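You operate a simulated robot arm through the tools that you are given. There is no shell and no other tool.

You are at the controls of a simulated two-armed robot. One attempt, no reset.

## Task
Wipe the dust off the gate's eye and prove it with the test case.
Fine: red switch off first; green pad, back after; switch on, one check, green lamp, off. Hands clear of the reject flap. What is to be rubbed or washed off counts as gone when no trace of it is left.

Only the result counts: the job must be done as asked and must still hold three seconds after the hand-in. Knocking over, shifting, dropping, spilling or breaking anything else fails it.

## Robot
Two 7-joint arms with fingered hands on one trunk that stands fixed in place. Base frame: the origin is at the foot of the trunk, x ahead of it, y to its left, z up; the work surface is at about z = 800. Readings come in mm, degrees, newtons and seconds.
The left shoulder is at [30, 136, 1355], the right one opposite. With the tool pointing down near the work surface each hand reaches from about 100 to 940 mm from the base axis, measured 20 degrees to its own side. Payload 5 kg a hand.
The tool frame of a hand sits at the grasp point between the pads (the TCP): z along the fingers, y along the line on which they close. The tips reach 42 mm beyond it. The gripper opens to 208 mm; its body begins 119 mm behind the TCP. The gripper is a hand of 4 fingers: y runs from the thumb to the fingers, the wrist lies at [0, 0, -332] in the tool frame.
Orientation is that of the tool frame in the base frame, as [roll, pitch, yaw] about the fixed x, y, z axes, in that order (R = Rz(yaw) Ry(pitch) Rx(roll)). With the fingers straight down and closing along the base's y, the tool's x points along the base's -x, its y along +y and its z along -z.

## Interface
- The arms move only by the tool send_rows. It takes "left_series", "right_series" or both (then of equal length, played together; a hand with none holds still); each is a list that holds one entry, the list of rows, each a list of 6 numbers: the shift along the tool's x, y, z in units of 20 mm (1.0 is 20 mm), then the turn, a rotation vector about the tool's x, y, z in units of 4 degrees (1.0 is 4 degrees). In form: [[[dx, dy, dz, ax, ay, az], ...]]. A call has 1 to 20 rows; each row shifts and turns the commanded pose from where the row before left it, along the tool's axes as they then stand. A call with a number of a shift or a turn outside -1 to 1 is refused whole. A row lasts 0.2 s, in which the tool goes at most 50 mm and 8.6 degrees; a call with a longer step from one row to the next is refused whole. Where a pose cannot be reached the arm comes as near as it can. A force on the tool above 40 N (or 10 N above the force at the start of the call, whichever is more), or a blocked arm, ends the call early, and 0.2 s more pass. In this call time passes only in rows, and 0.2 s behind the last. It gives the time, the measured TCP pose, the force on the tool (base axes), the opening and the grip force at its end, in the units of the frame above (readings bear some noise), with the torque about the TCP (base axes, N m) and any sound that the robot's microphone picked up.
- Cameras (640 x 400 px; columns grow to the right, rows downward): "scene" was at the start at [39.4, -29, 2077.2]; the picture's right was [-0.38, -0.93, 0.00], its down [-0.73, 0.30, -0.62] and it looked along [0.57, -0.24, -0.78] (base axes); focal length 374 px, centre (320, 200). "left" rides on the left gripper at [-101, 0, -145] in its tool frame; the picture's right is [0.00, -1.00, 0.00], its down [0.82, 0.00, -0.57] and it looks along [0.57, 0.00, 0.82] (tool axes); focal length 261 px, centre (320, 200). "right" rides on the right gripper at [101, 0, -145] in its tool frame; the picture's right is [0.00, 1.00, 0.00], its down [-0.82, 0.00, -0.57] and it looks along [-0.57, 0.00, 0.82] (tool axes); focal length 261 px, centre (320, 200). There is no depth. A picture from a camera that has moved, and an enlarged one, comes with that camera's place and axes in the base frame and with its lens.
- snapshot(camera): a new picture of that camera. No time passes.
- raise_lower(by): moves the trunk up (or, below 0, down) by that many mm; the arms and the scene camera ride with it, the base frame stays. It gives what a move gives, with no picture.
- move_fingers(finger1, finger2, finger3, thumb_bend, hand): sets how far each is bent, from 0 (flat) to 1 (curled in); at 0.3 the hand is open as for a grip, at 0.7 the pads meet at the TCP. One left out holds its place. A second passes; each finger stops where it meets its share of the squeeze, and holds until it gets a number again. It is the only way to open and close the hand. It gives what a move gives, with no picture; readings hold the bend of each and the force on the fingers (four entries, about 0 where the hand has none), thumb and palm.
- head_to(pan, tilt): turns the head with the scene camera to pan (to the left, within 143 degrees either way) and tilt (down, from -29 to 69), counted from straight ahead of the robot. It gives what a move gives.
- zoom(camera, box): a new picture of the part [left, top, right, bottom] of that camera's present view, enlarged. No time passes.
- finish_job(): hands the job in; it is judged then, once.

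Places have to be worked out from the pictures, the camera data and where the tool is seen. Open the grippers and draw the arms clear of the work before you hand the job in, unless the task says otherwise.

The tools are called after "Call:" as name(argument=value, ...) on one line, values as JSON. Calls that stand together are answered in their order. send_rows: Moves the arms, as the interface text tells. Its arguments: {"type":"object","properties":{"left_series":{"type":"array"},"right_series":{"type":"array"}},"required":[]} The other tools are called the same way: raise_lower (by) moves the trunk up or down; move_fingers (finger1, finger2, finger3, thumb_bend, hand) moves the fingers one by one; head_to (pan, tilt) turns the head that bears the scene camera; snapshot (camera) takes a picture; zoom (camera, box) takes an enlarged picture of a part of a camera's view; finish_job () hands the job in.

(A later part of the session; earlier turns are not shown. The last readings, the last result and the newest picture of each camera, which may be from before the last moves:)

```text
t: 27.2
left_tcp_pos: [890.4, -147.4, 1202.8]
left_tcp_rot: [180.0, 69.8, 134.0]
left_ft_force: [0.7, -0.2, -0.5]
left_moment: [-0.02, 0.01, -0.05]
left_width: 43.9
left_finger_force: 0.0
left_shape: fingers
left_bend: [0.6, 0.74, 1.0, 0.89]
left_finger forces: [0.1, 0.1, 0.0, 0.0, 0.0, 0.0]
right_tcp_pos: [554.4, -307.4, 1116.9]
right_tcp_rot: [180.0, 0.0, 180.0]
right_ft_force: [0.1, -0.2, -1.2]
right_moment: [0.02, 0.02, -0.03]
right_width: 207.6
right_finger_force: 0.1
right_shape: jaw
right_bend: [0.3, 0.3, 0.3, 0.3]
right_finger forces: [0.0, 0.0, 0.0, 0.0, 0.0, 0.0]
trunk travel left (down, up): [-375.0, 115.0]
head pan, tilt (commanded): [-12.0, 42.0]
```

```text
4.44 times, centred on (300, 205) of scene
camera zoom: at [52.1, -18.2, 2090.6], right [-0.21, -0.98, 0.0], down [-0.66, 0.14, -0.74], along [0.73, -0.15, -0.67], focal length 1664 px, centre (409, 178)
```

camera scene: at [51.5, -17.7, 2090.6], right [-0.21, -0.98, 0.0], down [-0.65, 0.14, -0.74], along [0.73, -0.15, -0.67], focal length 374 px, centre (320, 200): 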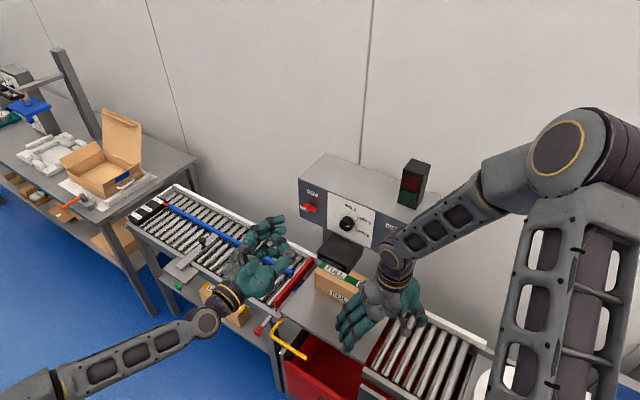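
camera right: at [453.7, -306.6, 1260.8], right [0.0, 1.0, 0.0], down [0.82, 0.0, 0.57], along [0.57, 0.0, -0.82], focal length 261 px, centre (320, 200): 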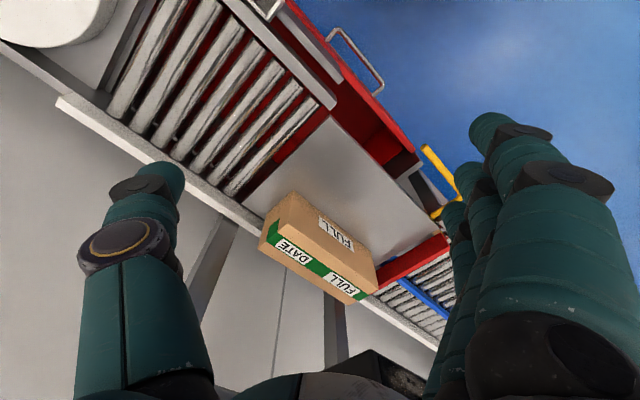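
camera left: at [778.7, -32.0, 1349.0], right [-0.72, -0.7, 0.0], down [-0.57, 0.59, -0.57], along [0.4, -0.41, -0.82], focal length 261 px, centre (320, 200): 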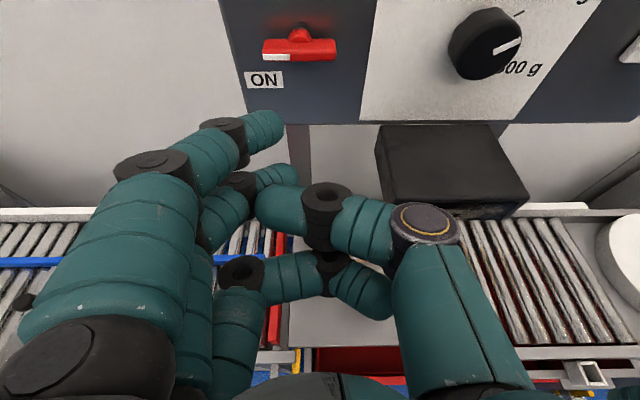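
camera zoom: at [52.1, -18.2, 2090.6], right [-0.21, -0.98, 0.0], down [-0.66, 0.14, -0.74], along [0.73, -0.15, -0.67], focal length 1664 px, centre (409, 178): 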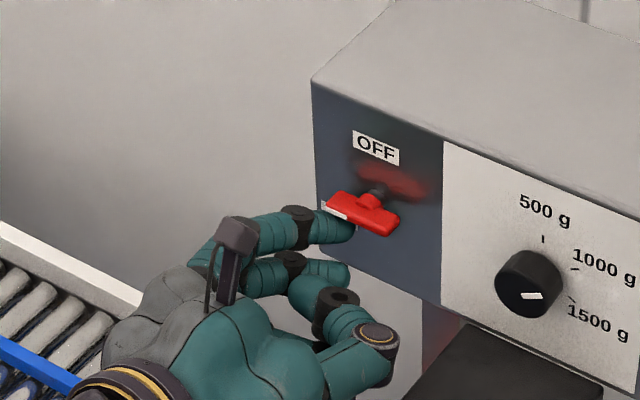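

The fingertip sits right under the bar's left (white) end. I go 6 mm deeper, then push up along the first part of the turning arc.

Call:
send_rows(left_series=[[[-0.103, 0, 0.282, 0, 0, 0], [-0.329, 0, -0.12, 0, 0, 0], [-0.282, 0.125, -0.103, 0, 0, 0], [-0.282, 0.125, -0.103, 0, 0, 0]]])

Call:
zoom(camera="left", box=[180, 0, 400, 160])

Call:
zoom(camera="scene", box=[240, 160, 360, 250])

```text
t: 28.2
left_tcp_pos: [895.2, -147.5, 1222.5]
left_tcp_rot: [-179.9, 69.8, 134.0]
left_ft_force: [-5.8, 4.9, -5.6]
left_moment: [-0.08, 0.19, 0.12]
left_width: 42.8
left_finger_force: 5.2
left_shape: fingers
left_bend: [0.61, 0.74, 1.0, 0.89]
left_finger forces: [9.8, 0.0, 0.2, 0.1, 0.0, 0.1]
right_tcp_pos: [554.0, -308.1, 1115.1]
right_tcp_rot: [-180.0, 0.0, -180.0]
right_ft_force: [0.3, 0.1, -0.1]
right_moment: [0.02, 0.02, -0.01]
right_width: 207.9
right_finger_force: 0.0
right_shape: jaw
right_bend: [0.3, 0.3, 0.3, 0.3]
right_finger forces: [0.0, 0.0, 0.0, 0.0, 0.0, 0.0]
trunk travel left (down, up): [-375.0, 115.0]
head pan, tilt (commanded): [-12.0, 42.0]
```

```text
2.50 times, centred on (290, 80) of left
camera zoom: at [825.8, -74.6, 1367.4], right [-0.72, -0.7, 0.01], down [-0.57, 0.59, -0.57], along [0.4, -0.41, -0.82], focal length 652 px, centre (395, 500)
```

zoom: 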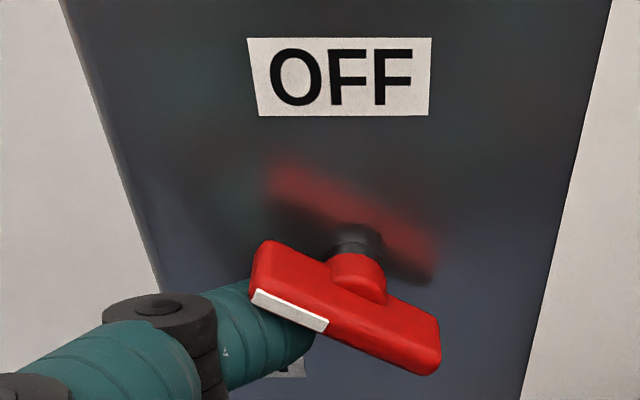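

```text
4.44 times, centred on (300, 205) of scene
camera zoom: at [51.4, -17.1, 2090.6], right [-0.21, -0.98, 0.0], down [-0.65, 0.14, -0.74], along [0.73, -0.15, -0.67], focal length 1664 px, centre (409, 178)
```

zoom: 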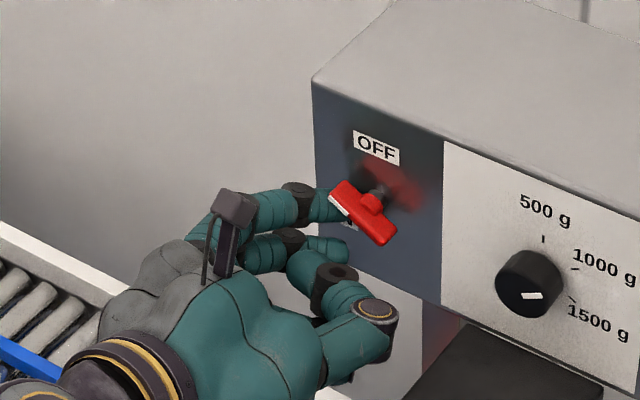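

The switch turns clockwise as planned, about 30° now. I follow the arc up and then to the right.

Call:
send_rows(left_series=[[[-0.329, 0, -0.12, 0, 0, 0], [-0.329, 0, -0.12, 0, 0, 0], [-0.258, -0.175, -0.094, 0, 0, 0], [-0.258, -0.175, -0.094, 0, 0, 0]]])

Call:
zoom(camera="left", box=[180, 0, 400, 160])

Call:
zoom(camera="scene", box=[240, 160, 360, 250])

```text
t: 29.2
left_tcp_pos: [890.9, -151.1, 1247.8]
left_tcp_rot: [-179.8, 69.8, 134.2]
left_ft_force: [-9.6, 15.1, -5.8]
left_moment: [-0.24, 0.15, 0.8]
left_width: 43.6
left_finger_force: 9.3
left_shape: fingers
left_bend: [0.59, 0.74, 1.0, 0.89]
left_finger forces: [18.4, 0.1, 0.0, 0.1, 0.0, 0.0]
right_tcp_pos: [553.3, -306.6, 1117.7]
right_tcp_rot: [-180.0, 0.0, -180.0]
right_ft_force: [-0.2, 0.0, -0.4]
right_moment: [0.01, 0.05, 0.03]
right_width: 207.9
right_finger_force: 0.1
right_shape: jaw
right_bend: [0.3, 0.3, 0.3, 0.3]
right_finger forces: [0.1, 0.0, 0.0, 0.0, 0.0, 0.0]
trunk travel left (down, up): [-375.0, 115.0]
head pan, tilt (commanded): [-12.0, 42.0]
```

```text
2.50 times, centred on (290, 80) of left
camera zoom: at [821.9, -77.7, 1394.1], right [-0.72, -0.7, 0.0], down [-0.57, 0.58, -0.57], along [0.4, -0.41, -0.82], focal length 652 px, centre (395, 500)
```

zoom: 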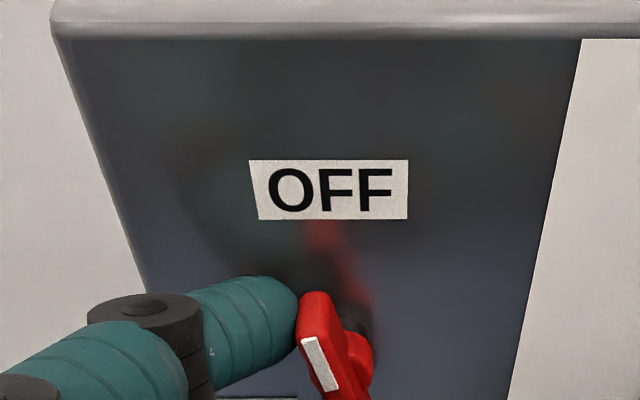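

```text
4.44 times, centred on (300, 205) of scene
camera zoom: at [50.8, -15.9, 2090.7], right [-0.21, -0.98, 0.0], down [-0.65, 0.14, -0.74], along [0.73, -0.15, -0.67], focal length 1664 px, centre (409, 178)
```

zoom: 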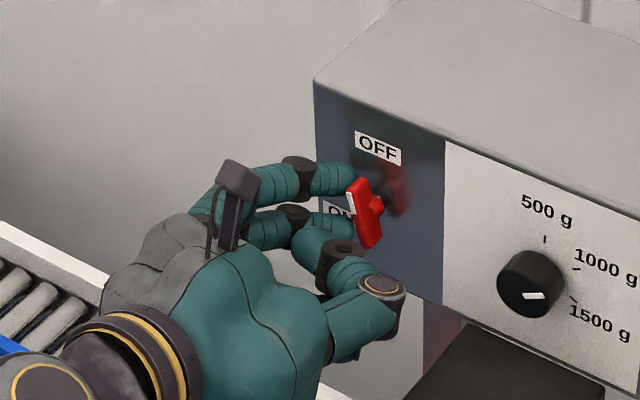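

The bar is at roughly 80°, nearly up to OFF. I push the last bit to the right.

Call:
send_rows(left_series=[[[-0.047, -0.2, -0.017, 0, 0, 0], [-0.047, -0.2, -0.017, 0, 0, 0]]])

Call:
zoom(camera="left", box=[180, 0, 400, 160])

Call:
zoom(camera="scene", box=[240, 160, 360, 250])

```text
t: 29.8
left_tcp_pos: [886.8, -154.5, 1249.4]
left_tcp_rot: [-179.9, 69.8, 134.2]
left_ft_force: [-0.5, 20.5, -6.5]
left_moment: [-0.14, 0.28, 1.16]
left_width: 46.1
left_finger_force: 11.8
left_shape: fingers
left_bend: [0.58, 0.74, 1.0, 0.9]
left_finger forces: [13.7, 10.6, 0.0, 0.1, 0.0, 0.0]
right_tcp_pos: [554.2, -305.8, 1116.3]
right_tcp_rot: [-179.9, 0.1, 180.0]
right_ft_force: [0.2, 0.9, 0.4]
right_moment: [0.01, 0.05, 0.01]
right_width: 207.8
right_finger_force: 0.0
right_shape: jaw
right_bend: [0.3, 0.3, 0.3, 0.3]
right_finger forces: [0.0, 0.0, 0.1, 0.0, 0.1, 0.0]
trunk travel left (down, up): [-375.0, 115.0]
head pan, tilt (commanded): [-12.0, 42.0]
```

```text
2.50 times, centred on (290, 80) of left
camera zoom: at [817.1, -81.4, 1394.8], right [-0.71, -0.7, 0.0], down [-0.58, 0.58, -0.57], along [0.4, -0.41, -0.82], focal length 652 px, centre (395, 500)
```

zoom: 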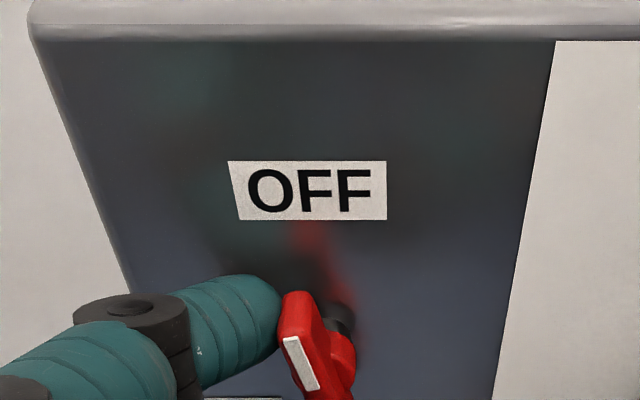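

```text
4.44 times, centred on (300, 205) of scene
camera zoom: at [52.7, -14.6, 2090.6], right [-0.21, -0.98, 0.0], down [-0.66, 0.14, -0.74], along [0.73, -0.16, -0.67], focal length 1664 px, centre (409, 178)
```

zoom: 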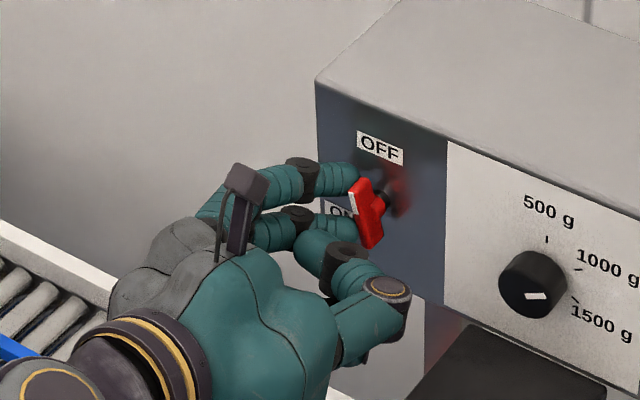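

Finger 2 now also touches the bar's lower half and blocks it. I back off to the left and away, then curl finger 2 fully out of the way.

Call:
send_rows(left_series=[[[0, 0.4, 0, 0, 0, 0], [0, 0.4, 0, 0, 0, 0], [0.171, 0, -0.47, 0, 0, 0], [0.171, 0, -0.47, 0, 0, 0], [0.171, 0, -0.47, 0, 0, 0], [0.171, 0, -0.47, 0, 0, 0], [0.171, 0, -0.47, 0, 0, 0], [0.171, 0, -0.47, 0, 0, 0]]])

Call:
move_fingers(hand="left", thumb_bend=0.4)

Call:
move_fingers(hand="left", finger1=0.55, finger2=1.0, finger3=1.0)

Call:
snapshot(camera="left")

```text
t: 31.6
left_tcp_pos: [856.0, -105.7, 1249.9]
left_tcp_rot: [-179.9, 69.8, 134.1]
left_ft_force: [0.1, 0.4, 0.7]
left_moment: [0.02, 0.01, -0.01]
left_width: 45.9
left_finger_force: 0.1
left_shape: fingers
left_bend: [0.6, 0.74, 1.0, 0.9]
left_finger forces: [0.1, 0.0, 0.0, 0.1, 0.0, 0.0]
right_tcp_pos: [552.9, -307.4, 1116.0]
right_tcp_rot: [-179.9, 0.0, -180.0]
right_ft_force: [-0.7, -1.1, 0.6]
right_moment: [0.0, -0.04, -0.02]
right_width: 208.1
right_finger_force: 0.1
right_shape: jaw
right_bend: [0.3, 0.3, 0.3, 0.3]
right_finger forces: [0.1, 0.0, 0.0, 0.0, 0.0, 0.1]
trunk travel left (down, up): [-375.0, 115.0]
head pan, tilt (commanded): [-12.0, 42.0]
```

```text
t: 32.6
left_tcp_pos: [856.1, -107.0, 1249.5]
left_tcp_rot: [-180.0, 69.8, 134.0]
left_ft_force: [0.0, 0.3, -0.7]
left_moment: [0.02, 0.01, 0.01]
left_width: 121.3
left_finger_force: 0.1
left_shape: fingers
left_bend: [0.6, 0.75, 1.0, 0.4]
left_finger forces: [0.0, 0.1, 0.1, 0.0, 0.1, 0.0]
right_tcp_pos: [553.3, -307.7, 1116.9]
right_tcp_rot: [180.0, 0.1, 179.9]
right_ft_force: [-0.5, 0.4, -0.4]
right_moment: [0.02, -0.01, -0.01]
right_width: 208.0
right_finger_force: 0.1
right_shape: jaw
right_bend: [0.3, 0.3, 0.3, 0.3]
right_finger forces: [0.1, 0.0, 0.1, 0.1, 0.0, 0.1]
trunk travel left (down, up): [-375.0, 115.0]
head pan, tilt (commanded): [-12.0, 42.0]
```

```text
t: 33.6
left_tcp_pos: [854.7, -106.3, 1250.4]
left_tcp_rot: [180.0, 69.8, 134.1]
left_ft_force: [-0.6, -0.7, -0.6]
left_moment: [0.02, -0.01, 0.03]
left_width: 133.1
left_finger_force: 0.1
left_shape: fingers
left_bend: [0.55, 1.0, 1.0, 0.4]
left_finger forces: [0.0, 0.0, 0.0, 0.0, 0.0, 0.1]
right_tcp_pos: [554.2, -307.7, 1116.1]
right_tcp_rot: [-180.0, -0.1, -180.0]
right_ft_force: [-0.3, 0.0, -0.2]
right_moment: [0.04, -0.02, -0.05]
right_width: 207.7
right_finger_force: 0.1
right_shape: jaw
right_bend: [0.3, 0.3, 0.3, 0.3]
right_finger forces: [0.0, 0.1, 0.0, 0.0, 0.0, 0.0]
trunk travel left (down, up): [-375.0, 115.0]
head pan, tilt (commanded): [-12.0, 42.0]
```

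```text
taken
camera left: at [786.3, -33.1, 1395.4], right [-0.72, -0.7, 0.0], down [-0.57, 0.59, -0.57], along [0.4, -0.41, -0.82], focal length 261 px, centre (320, 200)
```

left: 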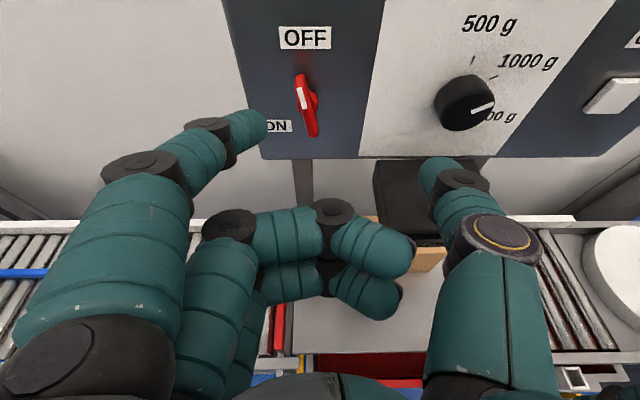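

Fingers 2 and 3 are curled well back now. I zoom to see the bar's exact angle.

Call:
zoom(camera="left", box=[230, 20, 390, 160])

Call:
zoom(camera="scene", box=[270, 150, 370, 230])

```text
2.86 times, centred on (310, 90) of left
camera zoom: at [786.3, -33.1, 1395.4], right [-0.72, -0.7, 0.0], down [-0.57, 0.59, -0.57], along [0.4, -0.41, -0.82], focal length 745 px, centre (349, 514)
```

zoom: 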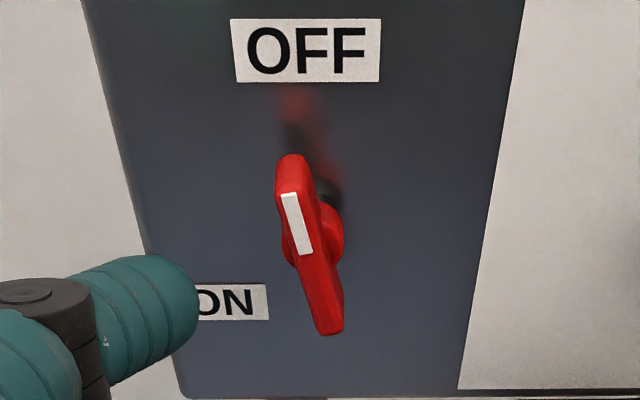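

```text
5.00 times, centred on (320, 190) of scene
camera zoom: at [51.5, -17.6, 2090.7], right [-0.21, -0.98, 0.0], down [-0.65, 0.14, -0.74], along [0.73, -0.15, -0.67], focal length 1872 px, centre (320, 250)
```

zoom: 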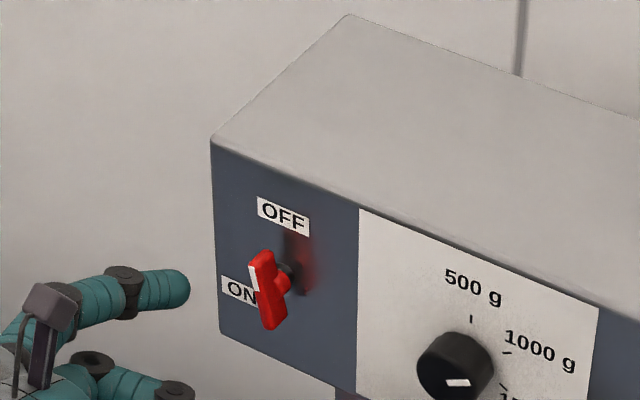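

The bar is still about 10° short of vertical. I fold the thumb in and go back with finger 1 alone to push the top end home.

Call:
move_fingers(hand="left", thumb_bend=0.75)

Call:
send_rows(left_series=[[[-0.133, 0, 0.51, 0, 0, 0], [-0.133, 0, 0.51, 0, 0, 0], [-0.133, 0, 0.51, 0, 0, 0], [-0.133, 0, 0.51, 0, 0, 0], [-0.133, 0, 0.51, 0, 0, 0]]])

Call:
zoom(camera="left", box=[180, 0, 400, 160])

Call:
zoom(camera="scene", box=[240, 160, 360, 250])

```text
t: 34.6
left_tcp_pos: [856.2, -107.4, 1250.3]
left_tcp_rot: [-180.0, 69.8, 134.1]
left_ft_force: [-0.7, -0.5, -0.2]
left_moment: [0.03, -0.02, 0.01]
left_width: 55.2
left_finger_force: 0.1
left_shape: fingers
left_bend: [0.55, 1.0, 1.0, 0.74]
left_finger forces: [0.0, 0.0, 0.0, 0.0, 0.1, 0.0]
right_tcp_pos: [554.1, -307.0, 1116.9]
right_tcp_rot: [-180.0, 0.0, -180.0]
right_ft_force: [0.0, 0.0, 0.1]
right_moment: [0.02, 0.01, 0.04]
right_width: 208.0
right_finger_force: 0.1
right_shape: jaw
right_bend: [0.3, 0.3, 0.3, 0.3]
right_finger forces: [0.0, 0.1, 0.0, 0.0, 0.1, 0.1]
trunk travel left (down, up): [-375.0, 115.0]
head pan, tilt (commanded): [-12.0, 42.0]
```

```text
t: 35.8
left_tcp_pos: [891.5, -142.2, 1244.3]
left_tcp_rot: [180.0, 69.8, 134.0]
left_ft_force: [-1.0, 0.0, -0.7]
left_moment: [-0.01, 0.02, 0.0]
left_width: 55.1
left_finger_force: 0.1
left_shape: fingers
left_bend: [0.55, 1.0, 1.0, 0.74]
left_finger forces: [0.1, 0.1, 0.0, 0.1, 0.0, 0.1]
right_tcp_pos: [554.2, -306.4, 1115.3]
right_tcp_rot: [-179.9, -0.1, 179.9]
right_ft_force: [0.1, -0.1, -0.5]
right_moment: [0.0, 0.03, 0.04]
right_width: 208.1
right_finger_force: 0.1
right_shape: jaw
right_bend: [0.3, 0.3, 0.3, 0.3]
right_finger forces: [0.0, 0.0, 0.1, 0.0, 0.1, 0.1]
trunk travel left (down, up): [-375.0, 115.0]
head pan, tilt (commanded): [-12.0, 42.0]
```

```text
2.50 times, centred on (290, 80) of left
camera zoom: at [821.8, -69.6, 1390.2], right [-0.72, -0.7, 0.0], down [-0.57, 0.59, -0.57], along [0.4, -0.41, -0.82], focal length 652 px, centre (395, 500)
```

zoom: 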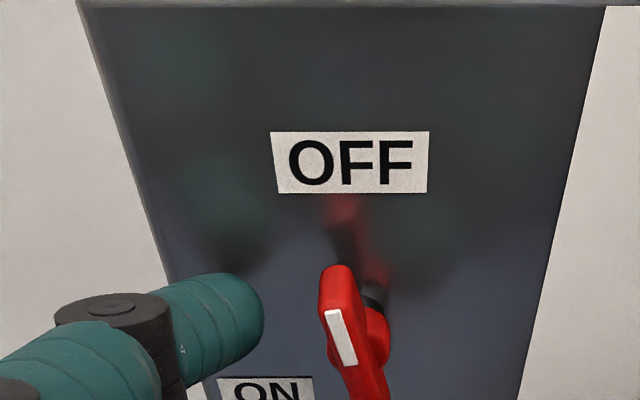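

```text
4.44 times, centred on (300, 205) of scene
camera zoom: at [51.9, -18.1, 2090.6], right [-0.21, -0.98, 0.0], down [-0.65, 0.14, -0.74], along [0.73, -0.15, -0.67], focal length 1664 px, centre (409, 178)
```

zoom: 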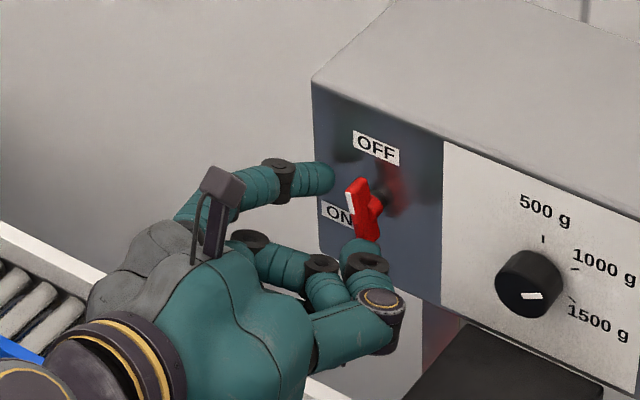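

Clear so far; the thumb tip is to the right of the bar's lower end, and moving right takes it further away. I push right with finger 1.

Call:
send_rows(left_series=[[[0, -0.3, 0, 0, 0, 0], [0, -0.3, 0, 0, 0, 0], [0, -0.3, 0, 0, 0, 0]]])

Call:
zoom(camera="left", box=[180, 0, 400, 160])

Call:
zoom(camera="scene", box=[240, 160, 360, 250])

```text
t: 36.6
left_tcp_pos: [877.8, -154.7, 1244.5]
left_tcp_rot: [-179.8, 69.8, 134.1]
left_ft_force: [-0.7, 1.0, 0.5]
left_moment: [-0.02, 0.0, 0.02]
left_width: 55.0
left_finger_force: 0.2
left_shape: fingers
left_bend: [0.55, 1.0, 1.0, 0.74]
left_finger forces: [0.0, 0.0, 0.1, 0.0, 0.0, 0.0]
right_tcp_pos: [551.8, -308.1, 1117.0]
right_tcp_rot: [-180.0, 0.1, 179.9]
right_ft_force: [0.1, -0.7, 0.8]
right_moment: [0.0, 0.01, 0.01]
right_width: 207.8
right_finger_force: 0.1
right_shape: jaw
right_bend: [0.3, 0.3, 0.3, 0.3]
right_finger forces: [0.0, 0.1, 0.0, 0.0, 0.1, 0.0]
trunk travel left (down, up): [-375.0, 115.0]
head pan, tilt (commanded): [-12.0, 42.0]
```

```text
2.50 times, centred on (290, 80) of left
camera zoom: at [809.5, -82.2, 1390.0], right [-0.72, -0.7, 0.0], down [-0.57, 0.59, -0.57], along [0.4, -0.41, -0.82], focal length 652 px, centre (395, 500)
```

zoom: 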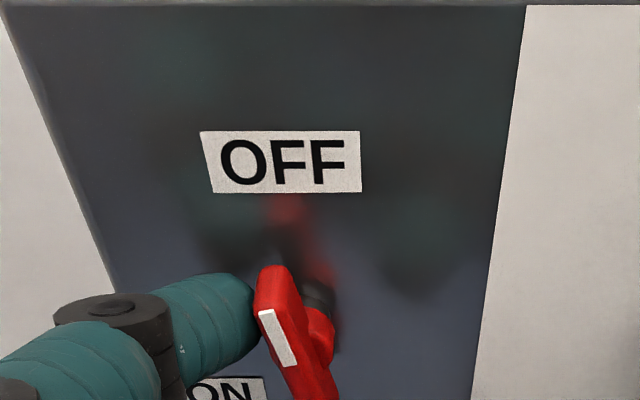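

```text
4.44 times, centred on (300, 205) of scene
camera zoom: at [51.3, -17.9, 2090.7], right [-0.21, -0.98, 0.0], down [-0.65, 0.14, -0.74], along [0.73, -0.15, -0.67], focal length 1664 px, centre (409, 178)
```

zoom: 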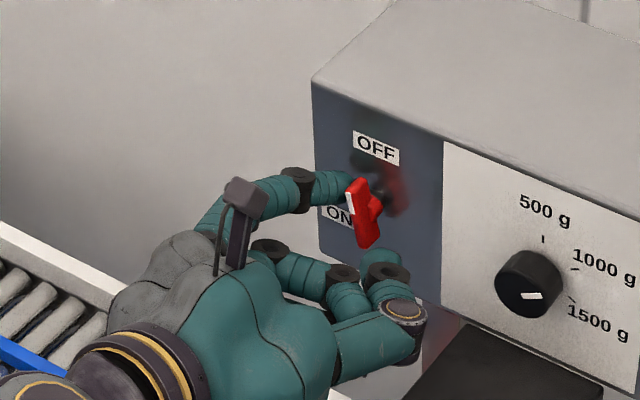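

Nearly touching. I push further right in small steps.

Call:
send_rows(left_series=[[[0, -0.2, 0, 0, 0, 0], [0, -0.2, 0, 0, 0, 0], [0, -0.15, 0, 0, 0, 0]]])

Call:
zoom(camera="left", box=[180, 0, 400, 160])

Call:
zoom(camera="scene", box=[240, 160, 360, 250])

```text
t: 37.4
left_tcp_pos: [872.8, -161.4, 1244.2]
left_tcp_rot: [179.9, 69.8, 134.1]
left_ft_force: [2.3, 4.3, 2.1]
left_moment: [-0.09, -0.06, 0.29]
left_width: 60.7
left_finger_force: 2.0
left_shape: fingers
left_bend: [0.53, 1.0, 1.0, 0.74]
left_finger forces: [4.1, 0.0, 0.1, 0.0, 0.0, 0.0]
right_tcp_pos: [554.4, -306.2, 1116.7]
right_tcp_rot: [180.0, 0.0, 180.0]
right_ft_force: [0.0, 1.0, 0.6]
right_moment: [-0.01, 0.0, 0.01]
right_width: 208.0
right_finger_force: 0.1
right_shape: jaw
right_bend: [0.3, 0.3, 0.3, 0.3]
right_finger forces: [0.0, 0.1, 0.0, 0.0, 0.1, 0.0]
trunk travel left (down, up): [-375.0, 115.0]
head pan, tilt (commanded): [-12.0, 42.0]
```

```text
2.50 times, centred on (290, 80) of left
camera zoom: at [802.7, -88.9, 1389.2], right [-0.72, -0.7, 0.0], down [-0.57, 0.59, -0.57], along [0.4, -0.41, -0.82], focal length 652 px, centre (395, 500)
```

zoom: 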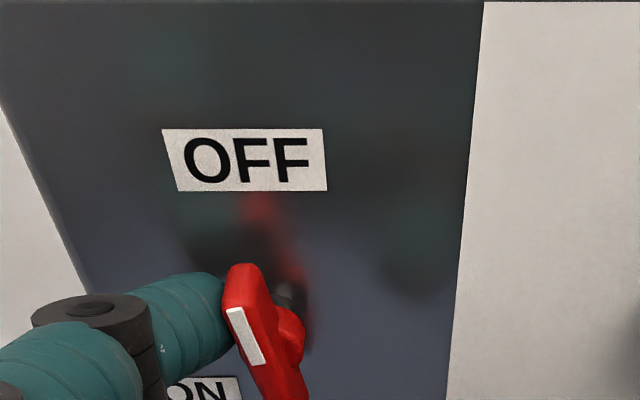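

```text
4.44 times, centred on (300, 205) of scene
camera zoom: at [51.7, -17.1, 2090.7], right [-0.21, -0.98, 0.0], down [-0.65, 0.14, -0.74], along [0.73, -0.15, -0.67], focal length 1664 px, centre (409, 178)
```

zoom: 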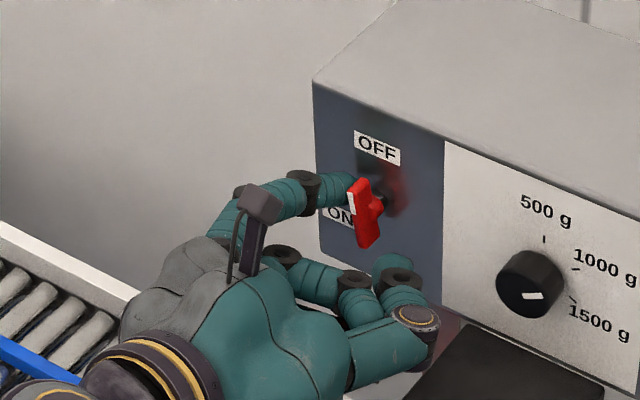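

Contact at 4 N; the bar is not yet moving. I continue pushing right a bit more.

Call:
send_rows(left_series=[[[0, -0.2, 0, 0, 0, 0], [0, -0.2, 0, 0, 0, 0], [0, -0.2, 0, 0, 0, 0], [0, -0.2, 0, 0, 0, 0]]])

Call:
zoom(camera="left", box=[180, 0, 400, 160])

Call:
zoom(camera="scene", box=[240, 160, 360, 250])

```text
t: 38.4
left_tcp_pos: [861.3, -171.8, 1245.2]
left_tcp_rot: [-180.0, 69.8, 134.3]
left_ft_force: [7.7, 9.1, 1.4]
left_moment: [-0.21, 0.13, 0.65]
left_width: 70.8
left_finger_force: 5.9
left_shape: fingers
left_bend: [0.48, 1.0, 1.0, 0.74]
left_finger forces: [11.3, 0.0, 0.0, 0.0, 0.1, 0.0]
right_tcp_pos: [554.5, -306.4, 1115.9]
right_tcp_rot: [180.0, 0.0, 179.9]
right_ft_force: [0.7, 0.9, 0.1]
right_moment: [-0.01, 0.0, -0.04]
right_width: 207.8
right_finger_force: 0.1
right_shape: jaw
right_bend: [0.3, 0.3, 0.3, 0.3]
right_finger forces: [0.0, 0.0, 0.0, 0.1, 0.1, 0.0]
trunk travel left (down, up): [-375.0, 115.0]
head pan, tilt (commanded): [-12.0, 42.0]
```

```text
2.50 times, centred on (290, 80) of left
camera zoom: at [791.4, -99.0, 1390.1], right [-0.72, -0.7, 0.0], down [-0.57, 0.58, -0.57], along [0.4, -0.41, -0.82], focal length 652 px, centre (395, 500)
```

zoom: 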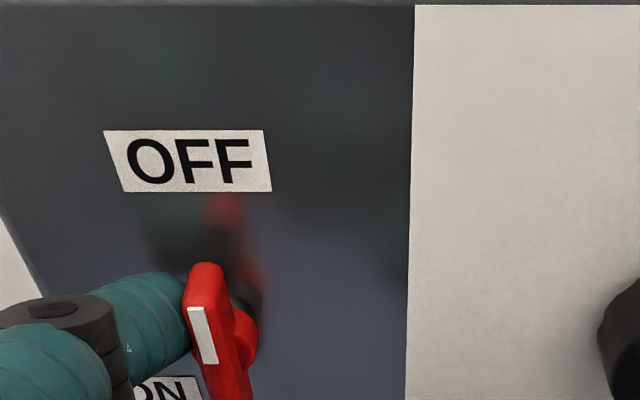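

```text
4.44 times, centred on (300, 205) of scene
camera zoom: at [52.6, -16.4, 2090.6], right [-0.21, -0.98, 0.0], down [-0.66, 0.14, -0.74], along [0.73, -0.15, -0.67], focal length 1664 px, centre (409, 178)
```

zoom: 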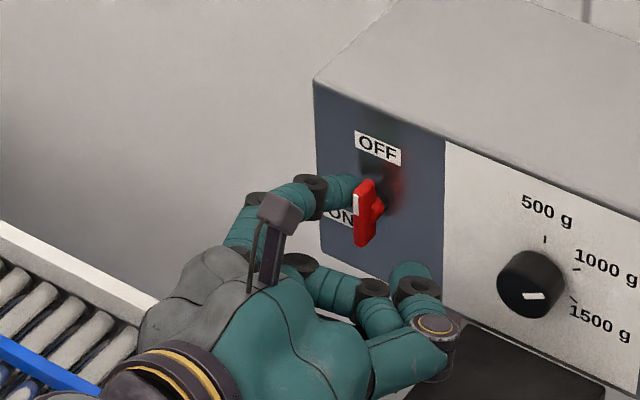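

The bar turned to nearly vertical. I push a little more to make sure it reaches its stop.

Call:
send_rows(left_series=[[[0, -0.2, 0, 0, 0, 0], [0, -0.2, 0, 0, 0, 0], [0, -0.2, 0, 0, 0, 0]]])

Call:
zoom(camera="left", box=[180, 0, 400, 160])

Call:
zoom(camera="scene", box=[240, 160, 360, 250])

```text
t: 39.2
left_tcp_pos: [853.1, -179.3, 1244.0]
left_tcp_rot: [-179.9, 69.7, 134.3]
left_ft_force: [11.9, 12.8, 1.7]
left_moment: [-0.26, 0.07, 0.91]
left_width: 80.0
left_finger_force: 8.8
left_shape: fingers
left_bend: [0.45, 1.0, 1.0, 0.74]
left_finger forces: [17.7, 0.1, 0.1, 0.0, 0.0, 0.0]
right_tcp_pos: [553.8, -307.0, 1117.0]
right_tcp_rot: [180.0, -0.1, 180.0]
right_ft_force: [-0.6, -0.3, 0.0]
right_moment: [-0.02, -0.01, 0.03]
right_width: 208.1
right_finger_force: 0.1
right_shape: jaw
right_bend: [0.3, 0.3, 0.3, 0.3]
right_finger forces: [0.0, 0.0, 0.0, 0.0, 0.0, 0.0]
trunk travel left (down, up): [-375.0, 115.0]
head pan, tilt (commanded): [-12.0, 42.0]
```

```text
2.50 times, centred on (290, 80) of left
camera zoom: at [783.4, -106.2, 1389.8], right [-0.72, -0.7, 0.01], down [-0.57, 0.58, -0.57], along [0.4, -0.41, -0.82], focal length 652 px, centre (395, 500)
```

zoom: 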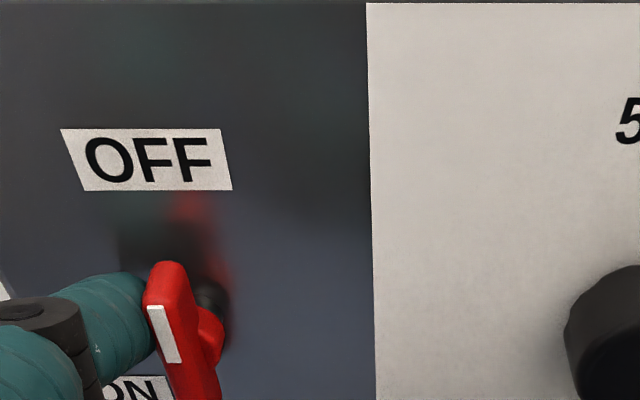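

```text
4.44 times, centred on (300, 205) of scene
camera zoom: at [53.1, -15.8, 2090.6], right [-0.21, -0.98, 0.0], down [-0.66, 0.14, -0.74], along [0.73, -0.15, -0.67], focal length 1664 px, centre (409, 178)
```

zoom: 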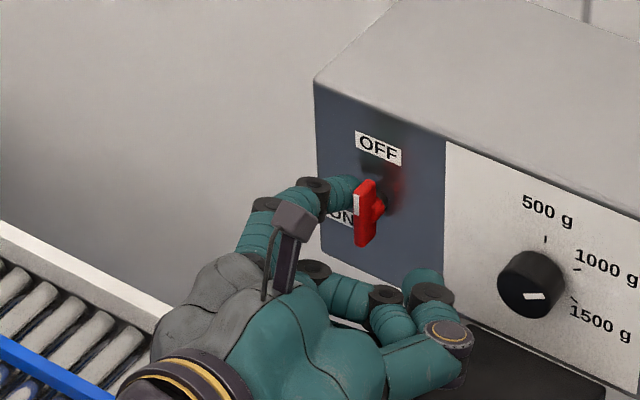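

The bar no longer moves: it stands upright at its OFF stop. I back the finger off and check it stays there.

Call:
send_rows(left_series=[[[0, 0.5, 0, 0, 0, 0], [0, 0.5, 0, 0, 0, 0], [0, 0.5, 0, 0, 0, 0], [0.171, 0, -0.47, 0, 0, 0], [0.171, 0, -0.47, 0, 0, 0], [0.171, 0, -0.47, 0, 0, 0], [0.171, 0, -0.47, 0, 0, 0], [0.171, 0, -0.47, 0, 0, 0], [0.171, 0, -0.47, 0, 0, 0], [0.171, 0, -0.47, 0, 0, 0]]])

Call:
snapshot(camera="left")

Call:
zoom(camera="left", box=[230, 20, 390, 160])

Call:
zoom(camera="scene", box=[270, 140, 450, 250])

```text
t: 41.4
left_tcp_pos: [824.5, -109.6, 1245.4]
left_tcp_rot: [-179.9, 69.8, 134.0]
left_ft_force: [0.0, -0.6, 0.5]
left_moment: [0.0, 0.03, 0.0]
left_width: 55.8
left_finger_force: 0.0
left_shape: fingers
left_bend: [0.55, 1.0, 1.0, 0.74]
left_finger forces: [0.1, 0.0, 0.1, 0.0, 0.0, 0.0]
right_tcp_pos: [552.6, -307.3, 1116.9]
right_tcp_rot: [-180.0, 0.0, 180.0]
right_ft_force: [0.1, -0.2, -0.5]
right_moment: [0.0, -0.03, -0.01]
right_width: 208.1
right_finger_force: 0.1
right_shape: jaw
right_bend: [0.3, 0.3, 0.3, 0.3]
right_finger forces: [0.1, 0.1, 0.1, 0.0, 0.0, 0.1]
trunk travel left (down, up): [-375.0, 115.0]
head pan, tilt (commanded): [-12.0, 42.0]
```

```text
taken
camera left: at [754.8, -37.7, 1391.3], right [-0.72, -0.7, 0.01], down [-0.57, 0.59, -0.57], along [0.4, -0.41, -0.82], focal length 261 px, centre (320, 200)
```

left: 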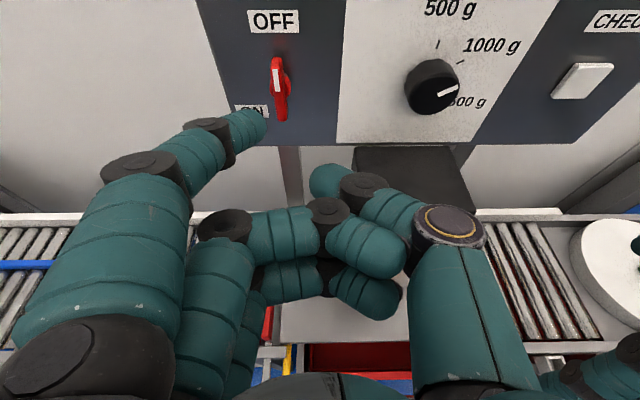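

```text
2.86 times, centred on (310, 90) of left
camera zoom: at [754.8, -37.7, 1391.3], right [-0.72, -0.7, 0.01], down [-0.57, 0.59, -0.57], along [0.4, -0.41, -0.82], focal length 745 px, centre (349, 514)
```

zoom: 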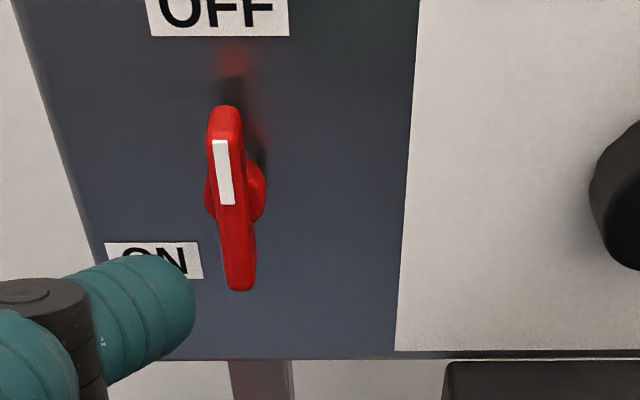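

```text
3.56 times, centred on (360, 195) of scene
camera zoom: at [51.3, -17.2, 2090.7], right [-0.21, -0.98, 0.0], down [-0.65, 0.14, -0.74], along [0.73, -0.15, -0.67], focal length 1331 px, centre (178, 218)
```

zoom: 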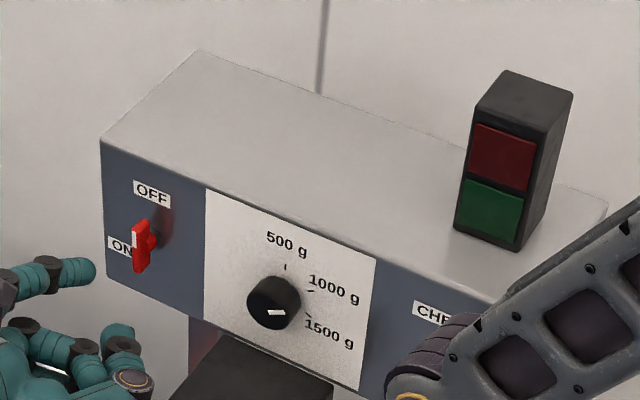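

The switch stays at OFF. I withdraw the left hand back and left, and send the right hand over the pad on the white disc.

Call:
send_rows(left_series=[[[-0.041, 0.7625, -0.614, 0, 0, 0], [-0.041, 0.7625, -0.614, 0, 0, 0], [-0.041, 0.7625, -0.614, 0, 0, 0], [-0.041, 0.7625, -0.614, 0, 0, 0], [-0.041, 0.7625, -0.614, 0, 0, 0], [-0.041, 0.7625, -0.614, 0, 0, 0], [-0.041, 0.7625, -0.614, 0, 0, 0], [-0.041, 0.7625, -0.614, 0, 0, 0]]])

Call:
send_rows(right_series=[[[0.6075, -0.95, 0.265, 0, 0, 0], [0.6075, -0.95, 0.265, 0, 0, 0], [0.6075, -0.95, 0.265, 0, 0, 0], [0.6075, -0.95, 0.265, 0, 0, 0], [0.6075, -0.95, 0.265, 0, 0, 0], [0.6075, -0.95, 0.265, 0, 0, 0], [0.6075, -0.95, 0.265, 0, 0, 0], [0.6075, -0.95, 0.265, 0, 0, 0], [0.6075, -0.95, 0.265, 0, 0, 0], [0.6075, -0.95, 0.265, 0, 0, 0], [0.6075, -0.95, 0.265, 0, 0, 0], [0.6075, -0.95, 0.265, 0, 0, 0], [0.6075, -0.95, 0.265, 0, 0, 0], [0.6075, -0.95, 0.265, 0, 0, 0], [0.6075, -0.95, 0.265, 0, 0, 0], [0.6075, -0.95, 0.265, 0, 0, 0], [0.6075, -0.95, 0.265, 0, 0, 0], [0.6075, -0.95, 0.265, 0, 0, 0], [0.6075, -0.95, 0.265, 0, 0, 0], [0.6075, -0.95, 0.265, 0, 0, 0]]])

Call:
snapshot(camera="right")

Call:
head_to(pan=-62, tilt=55)

Call:
snapshot(camera="scene")

```text
t: 43.2
left_tcp_pos: [848.7, 40.7, 1283.9]
left_tcp_rot: [180.0, 69.7, 134.0]
left_ft_force: [0.0, -0.2, 0.7]
left_moment: [0.04, -0.04, 0.02]
left_width: 55.6
left_finger_force: 0.1
left_shape: fingers
left_bend: [0.55, 1.0, 1.0, 0.74]
left_finger forces: [0.0, 0.1, 0.0, 0.1, 0.1, 0.1]
right_tcp_pos: [553.7, -306.2, 1116.8]
right_tcp_rot: [180.0, 0.1, 179.9]
right_ft_force: [0.3, 0.3, 0.0]
right_moment: [-0.06, -0.03, 0.03]
right_width: 207.7
right_finger_force: 0.0
right_shape: jaw
right_bend: [0.3, 0.3, 0.3, 0.3]
right_finger forces: [0.1, 0.1, 0.0, 0.0, 0.0, 0.0]
trunk travel left (down, up): [-375.0, 115.0]
head pan, tilt (commanded): [-12.0, 42.0]
```

```text
t: 47.4
left_tcp_pos: [848.2, 39.7, 1285.6]
left_tcp_rot: [179.9, 69.8, 133.9]
left_ft_force: [0.0, -1.3, 0.4]
left_moment: [0.04, 0.0, 0.07]
left_width: 55.7
left_finger_force: 0.1
left_shape: fingers
left_bend: [0.55, 1.0, 1.0, 0.74]
left_finger forces: [0.0, 0.1, 0.0, 0.0, 0.1, 0.0]
right_tcp_pos: [309.2, -688.1, 1011.3]
right_tcp_rot: [180.0, 0.1, -180.0]
right_ft_force: [-0.6, -0.7, -0.4]
right_moment: [0.03, 0.07, -0.02]
right_width: 207.8
right_finger_force: 0.0
right_shape: jaw
right_bend: [0.3, 0.3, 0.3, 0.3]
right_finger forces: [0.0, 0.0, 0.0, 0.1, 0.1, 0.1]
trunk travel left (down, up): [-375.0, 115.0]
head pan, tilt (commanded): [-12.0, 42.0]
```

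```text
taken
camera right: at [208.8, -689.4, 1155.2], right [0.0, 1.0, 0.0], down [0.82, 0.0, 0.57], along [0.57, 0.0, -0.82], focal length 261 px, centre (320, 200)
```

right: 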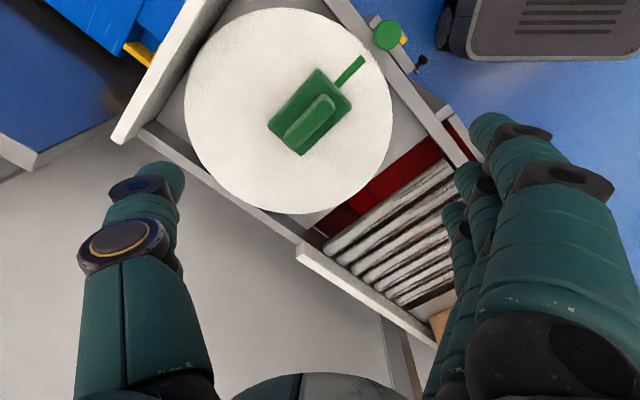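

```text
t: 48.6
left_tcp_pos: [850.1, 40.8, 1284.4]
left_tcp_rot: [-179.9, 69.8, 134.2]
left_ft_force: [-0.5, 0.8, 0.9]
left_moment: [-0.02, 0.02, -0.01]
left_width: 55.7
left_finger_force: 0.0
left_shape: fingers
left_bend: [0.55, 1.0, 1.0, 0.74]
left_finger forces: [0.0, 0.1, 0.0, 0.0, 0.0, 0.0]
right_tcp_pos: [309.3, -688.8, 1011.4]
right_tcp_rot: [180.0, 0.0, 180.0]
right_ft_force: [-0.4, -0.1, -1.3]
right_moment: [-0.01, 0.01, 0.0]
right_width: 207.9
right_finger_force: 0.0
right_shape: jaw
right_bend: [0.3, 0.3, 0.3, 0.3]
right_finger forces: [0.1, 0.1, 0.0, 0.0, 0.0, 0.1]
trunk travel left (down, up): [-375.0, 115.0]
head pan, tilt (commanded): [-62.0, 55.0]
```

```text
taken
camera scene: at [3.8, -63.8, 2072.9], right [-0.88, -0.47, 0.0], down [-0.39, 0.72, -0.57], along [0.27, -0.51, -0.82], focal length 374 px, centre (320, 200)
```

scene: 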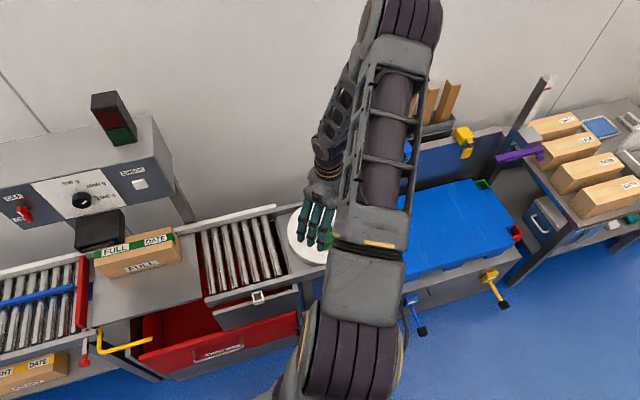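

The pad is clear in the right camera: a block with a rounded grip, aligned with a green mark line on the disc. I zoom for its place and heading.

Call:
zoom(camera="right", box=[170, 0, 410, 220])

Call:
zoom(camera="right", box=[250, 40, 390, 170])

```text
1.82 times, centred on (290, 110) of right
camera zoom: at [209.0, -688.7, 1156.0], right [0.0, 1.0, 0.0], down [0.82, 0.0, 0.57], along [0.57, 0.0, -0.82], focal length 474 px, centre (374, 364)
```

zoom: 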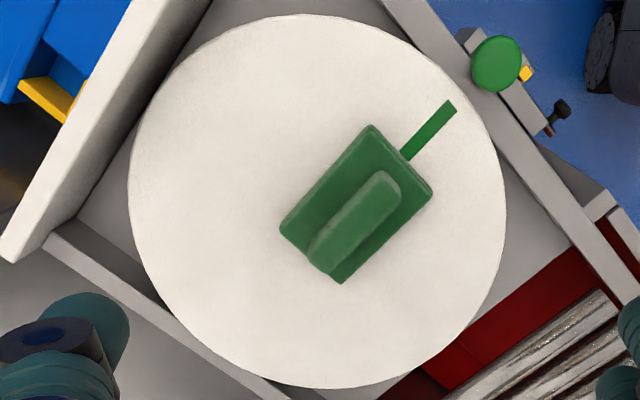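

```text
3.08 times, centred on (320, 105) of right
camera zoom: at [209.0, -688.7, 1156.0], right [0.0, 1.0, 0.0], down [0.82, 0.0, 0.57], along [0.57, 0.0, -0.82], focal length 802 px, centre (320, 492)
```

zoom: 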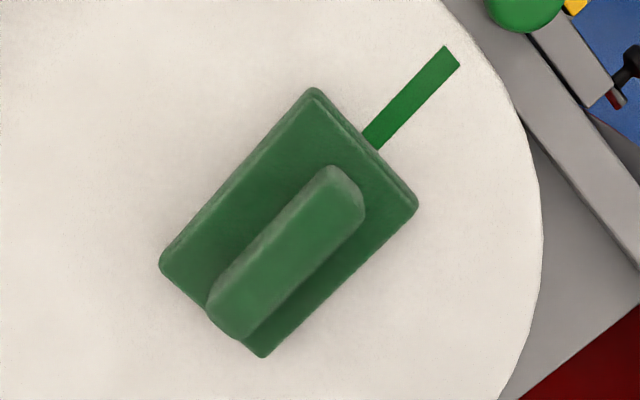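

I place the pad centre at about (316,-703), base top z≈812, grip top z≈840, its long axis along the heading −45°. I yaw the right hand to match, centre it over the pad, and test the finger closing in the air.

Call:
send_rows(right_series=[[[0, 0, 0, 0, 0, 0.958], [0, 0, 0, 0, 0, 0.958], [0, 0, 0, 0, 0, 0.958], [0, 0, 0, 0, 0, 0.958], [0, 0, 0, 0, 0, 0.958], [0, 0, 0, 0, 0, 0.958], [0, 0, 0, 0, 0, 0.958], [0, 0, 0, 0, 0, 0.958], [0, 0, 0, 0, 0, 0.958], [0, 0, 0, 0, 0, 0.958], [0, 0, 0, 0, 0, 0.958], [0, 0, 0, 0, 0, 0.958]]])

Call:
move_fingers(hand="right", finger1=0.58, finger2=0.58, finger3=0.58, thumb_bend=0.58)

Call:
snapshot(camera="right")

```text
t: 51.2
left_tcp_pos: [849.6, 39.1, 1284.8]
left_tcp_rot: [180.0, 69.8, 134.0]
left_ft_force: [0.0, -0.2, -0.8]
left_moment: [0.0, -0.02, 0.05]
left_width: 55.3
left_finger_force: 0.0
left_shape: fingers
left_bend: [0.55, 1.0, 1.0, 0.74]
left_finger forces: [0.0, 0.1, 0.0, 0.0, 0.0, 0.0]
right_tcp_pos: [307.8, -688.3, 1010.6]
right_tcp_rot: [180.0, 0.0, 134.0]
right_ft_force: [-0.3, 0.6, -0.3]
right_moment: [-0.01, 0.0, -0.01]
right_width: 207.8
right_finger_force: 0.1
right_shape: jaw
right_bend: [0.3, 0.3, 0.3, 0.3]
right_finger forces: [0.1, 0.0, 0.0, 0.0, 0.0, 0.0]
trunk travel left (down, up): [-375.0, 115.0]
head pan, tilt (commanded): [-62.0, 55.0]
```

```text
t: 52.2
left_tcp_pos: [849.2, 39.6, 1284.9]
left_tcp_rot: [-180.0, 69.7, 133.9]
left_ft_force: [0.3, 0.2, 0.0]
left_moment: [0.03, 0.01, 0.02]
left_width: 55.5
left_finger_force: 0.0
left_shape: fingers
left_bend: [0.55, 1.0, 1.0, 0.74]
left_finger forces: [0.0, 0.1, 0.0, 0.1, 0.0, 0.0]
right_tcp_pos: [308.3, -687.2, 1010.2]
right_tcp_rot: [-179.9, 0.0, 134.0]
right_ft_force: [1.0, 0.4, -0.1]
right_moment: [0.0, 0.0, -0.03]
right_width: 86.7
right_finger_force: 0.1
right_shape: fingers
right_bend: [0.57, 0.57, 0.57, 0.57]
right_finger forces: [0.0, 0.0, 0.0, 0.1, 0.0, 0.1]
trunk travel left (down, up): [-375.0, 115.0]
head pan, tilt (commanded): [-62.0, 55.0]
```

```text
taken
camera right: at [239.1, -615.3, 1153.9], right [0.72, 0.69, 0.0], down [0.57, -0.59, 0.57], along [0.4, -0.41, -0.82], focal length 261 px, centre (320, 200)
```

right: 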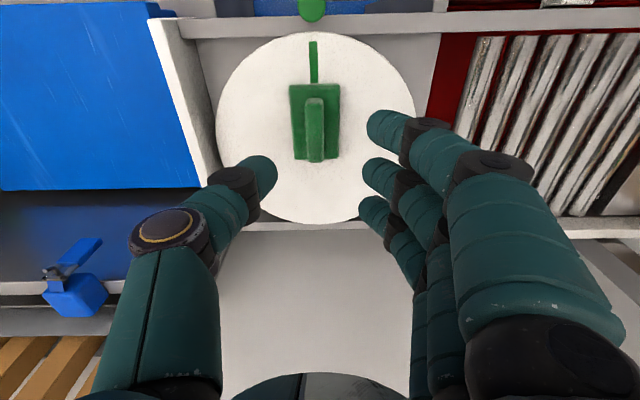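

The hand is aligned with the pad. Tips sit 42 mm beyond the TCP and about 87 mm apart at 0.57. I zoom to refine the pad's centre.

Call:
zoom(camera="right", box=[260, 30, 380, 180])

```text
2.67 times, centred on (320, 105) of right
camera zoom: at [239.1, -615.3, 1153.9], right [0.72, 0.69, 0.0], down [0.57, -0.59, 0.57], along [0.4, -0.41, -0.82], focal length 695 px, centre (320, 453)
```

zoom: 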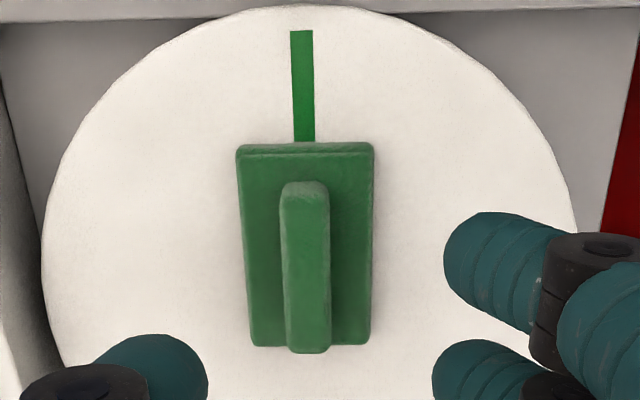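

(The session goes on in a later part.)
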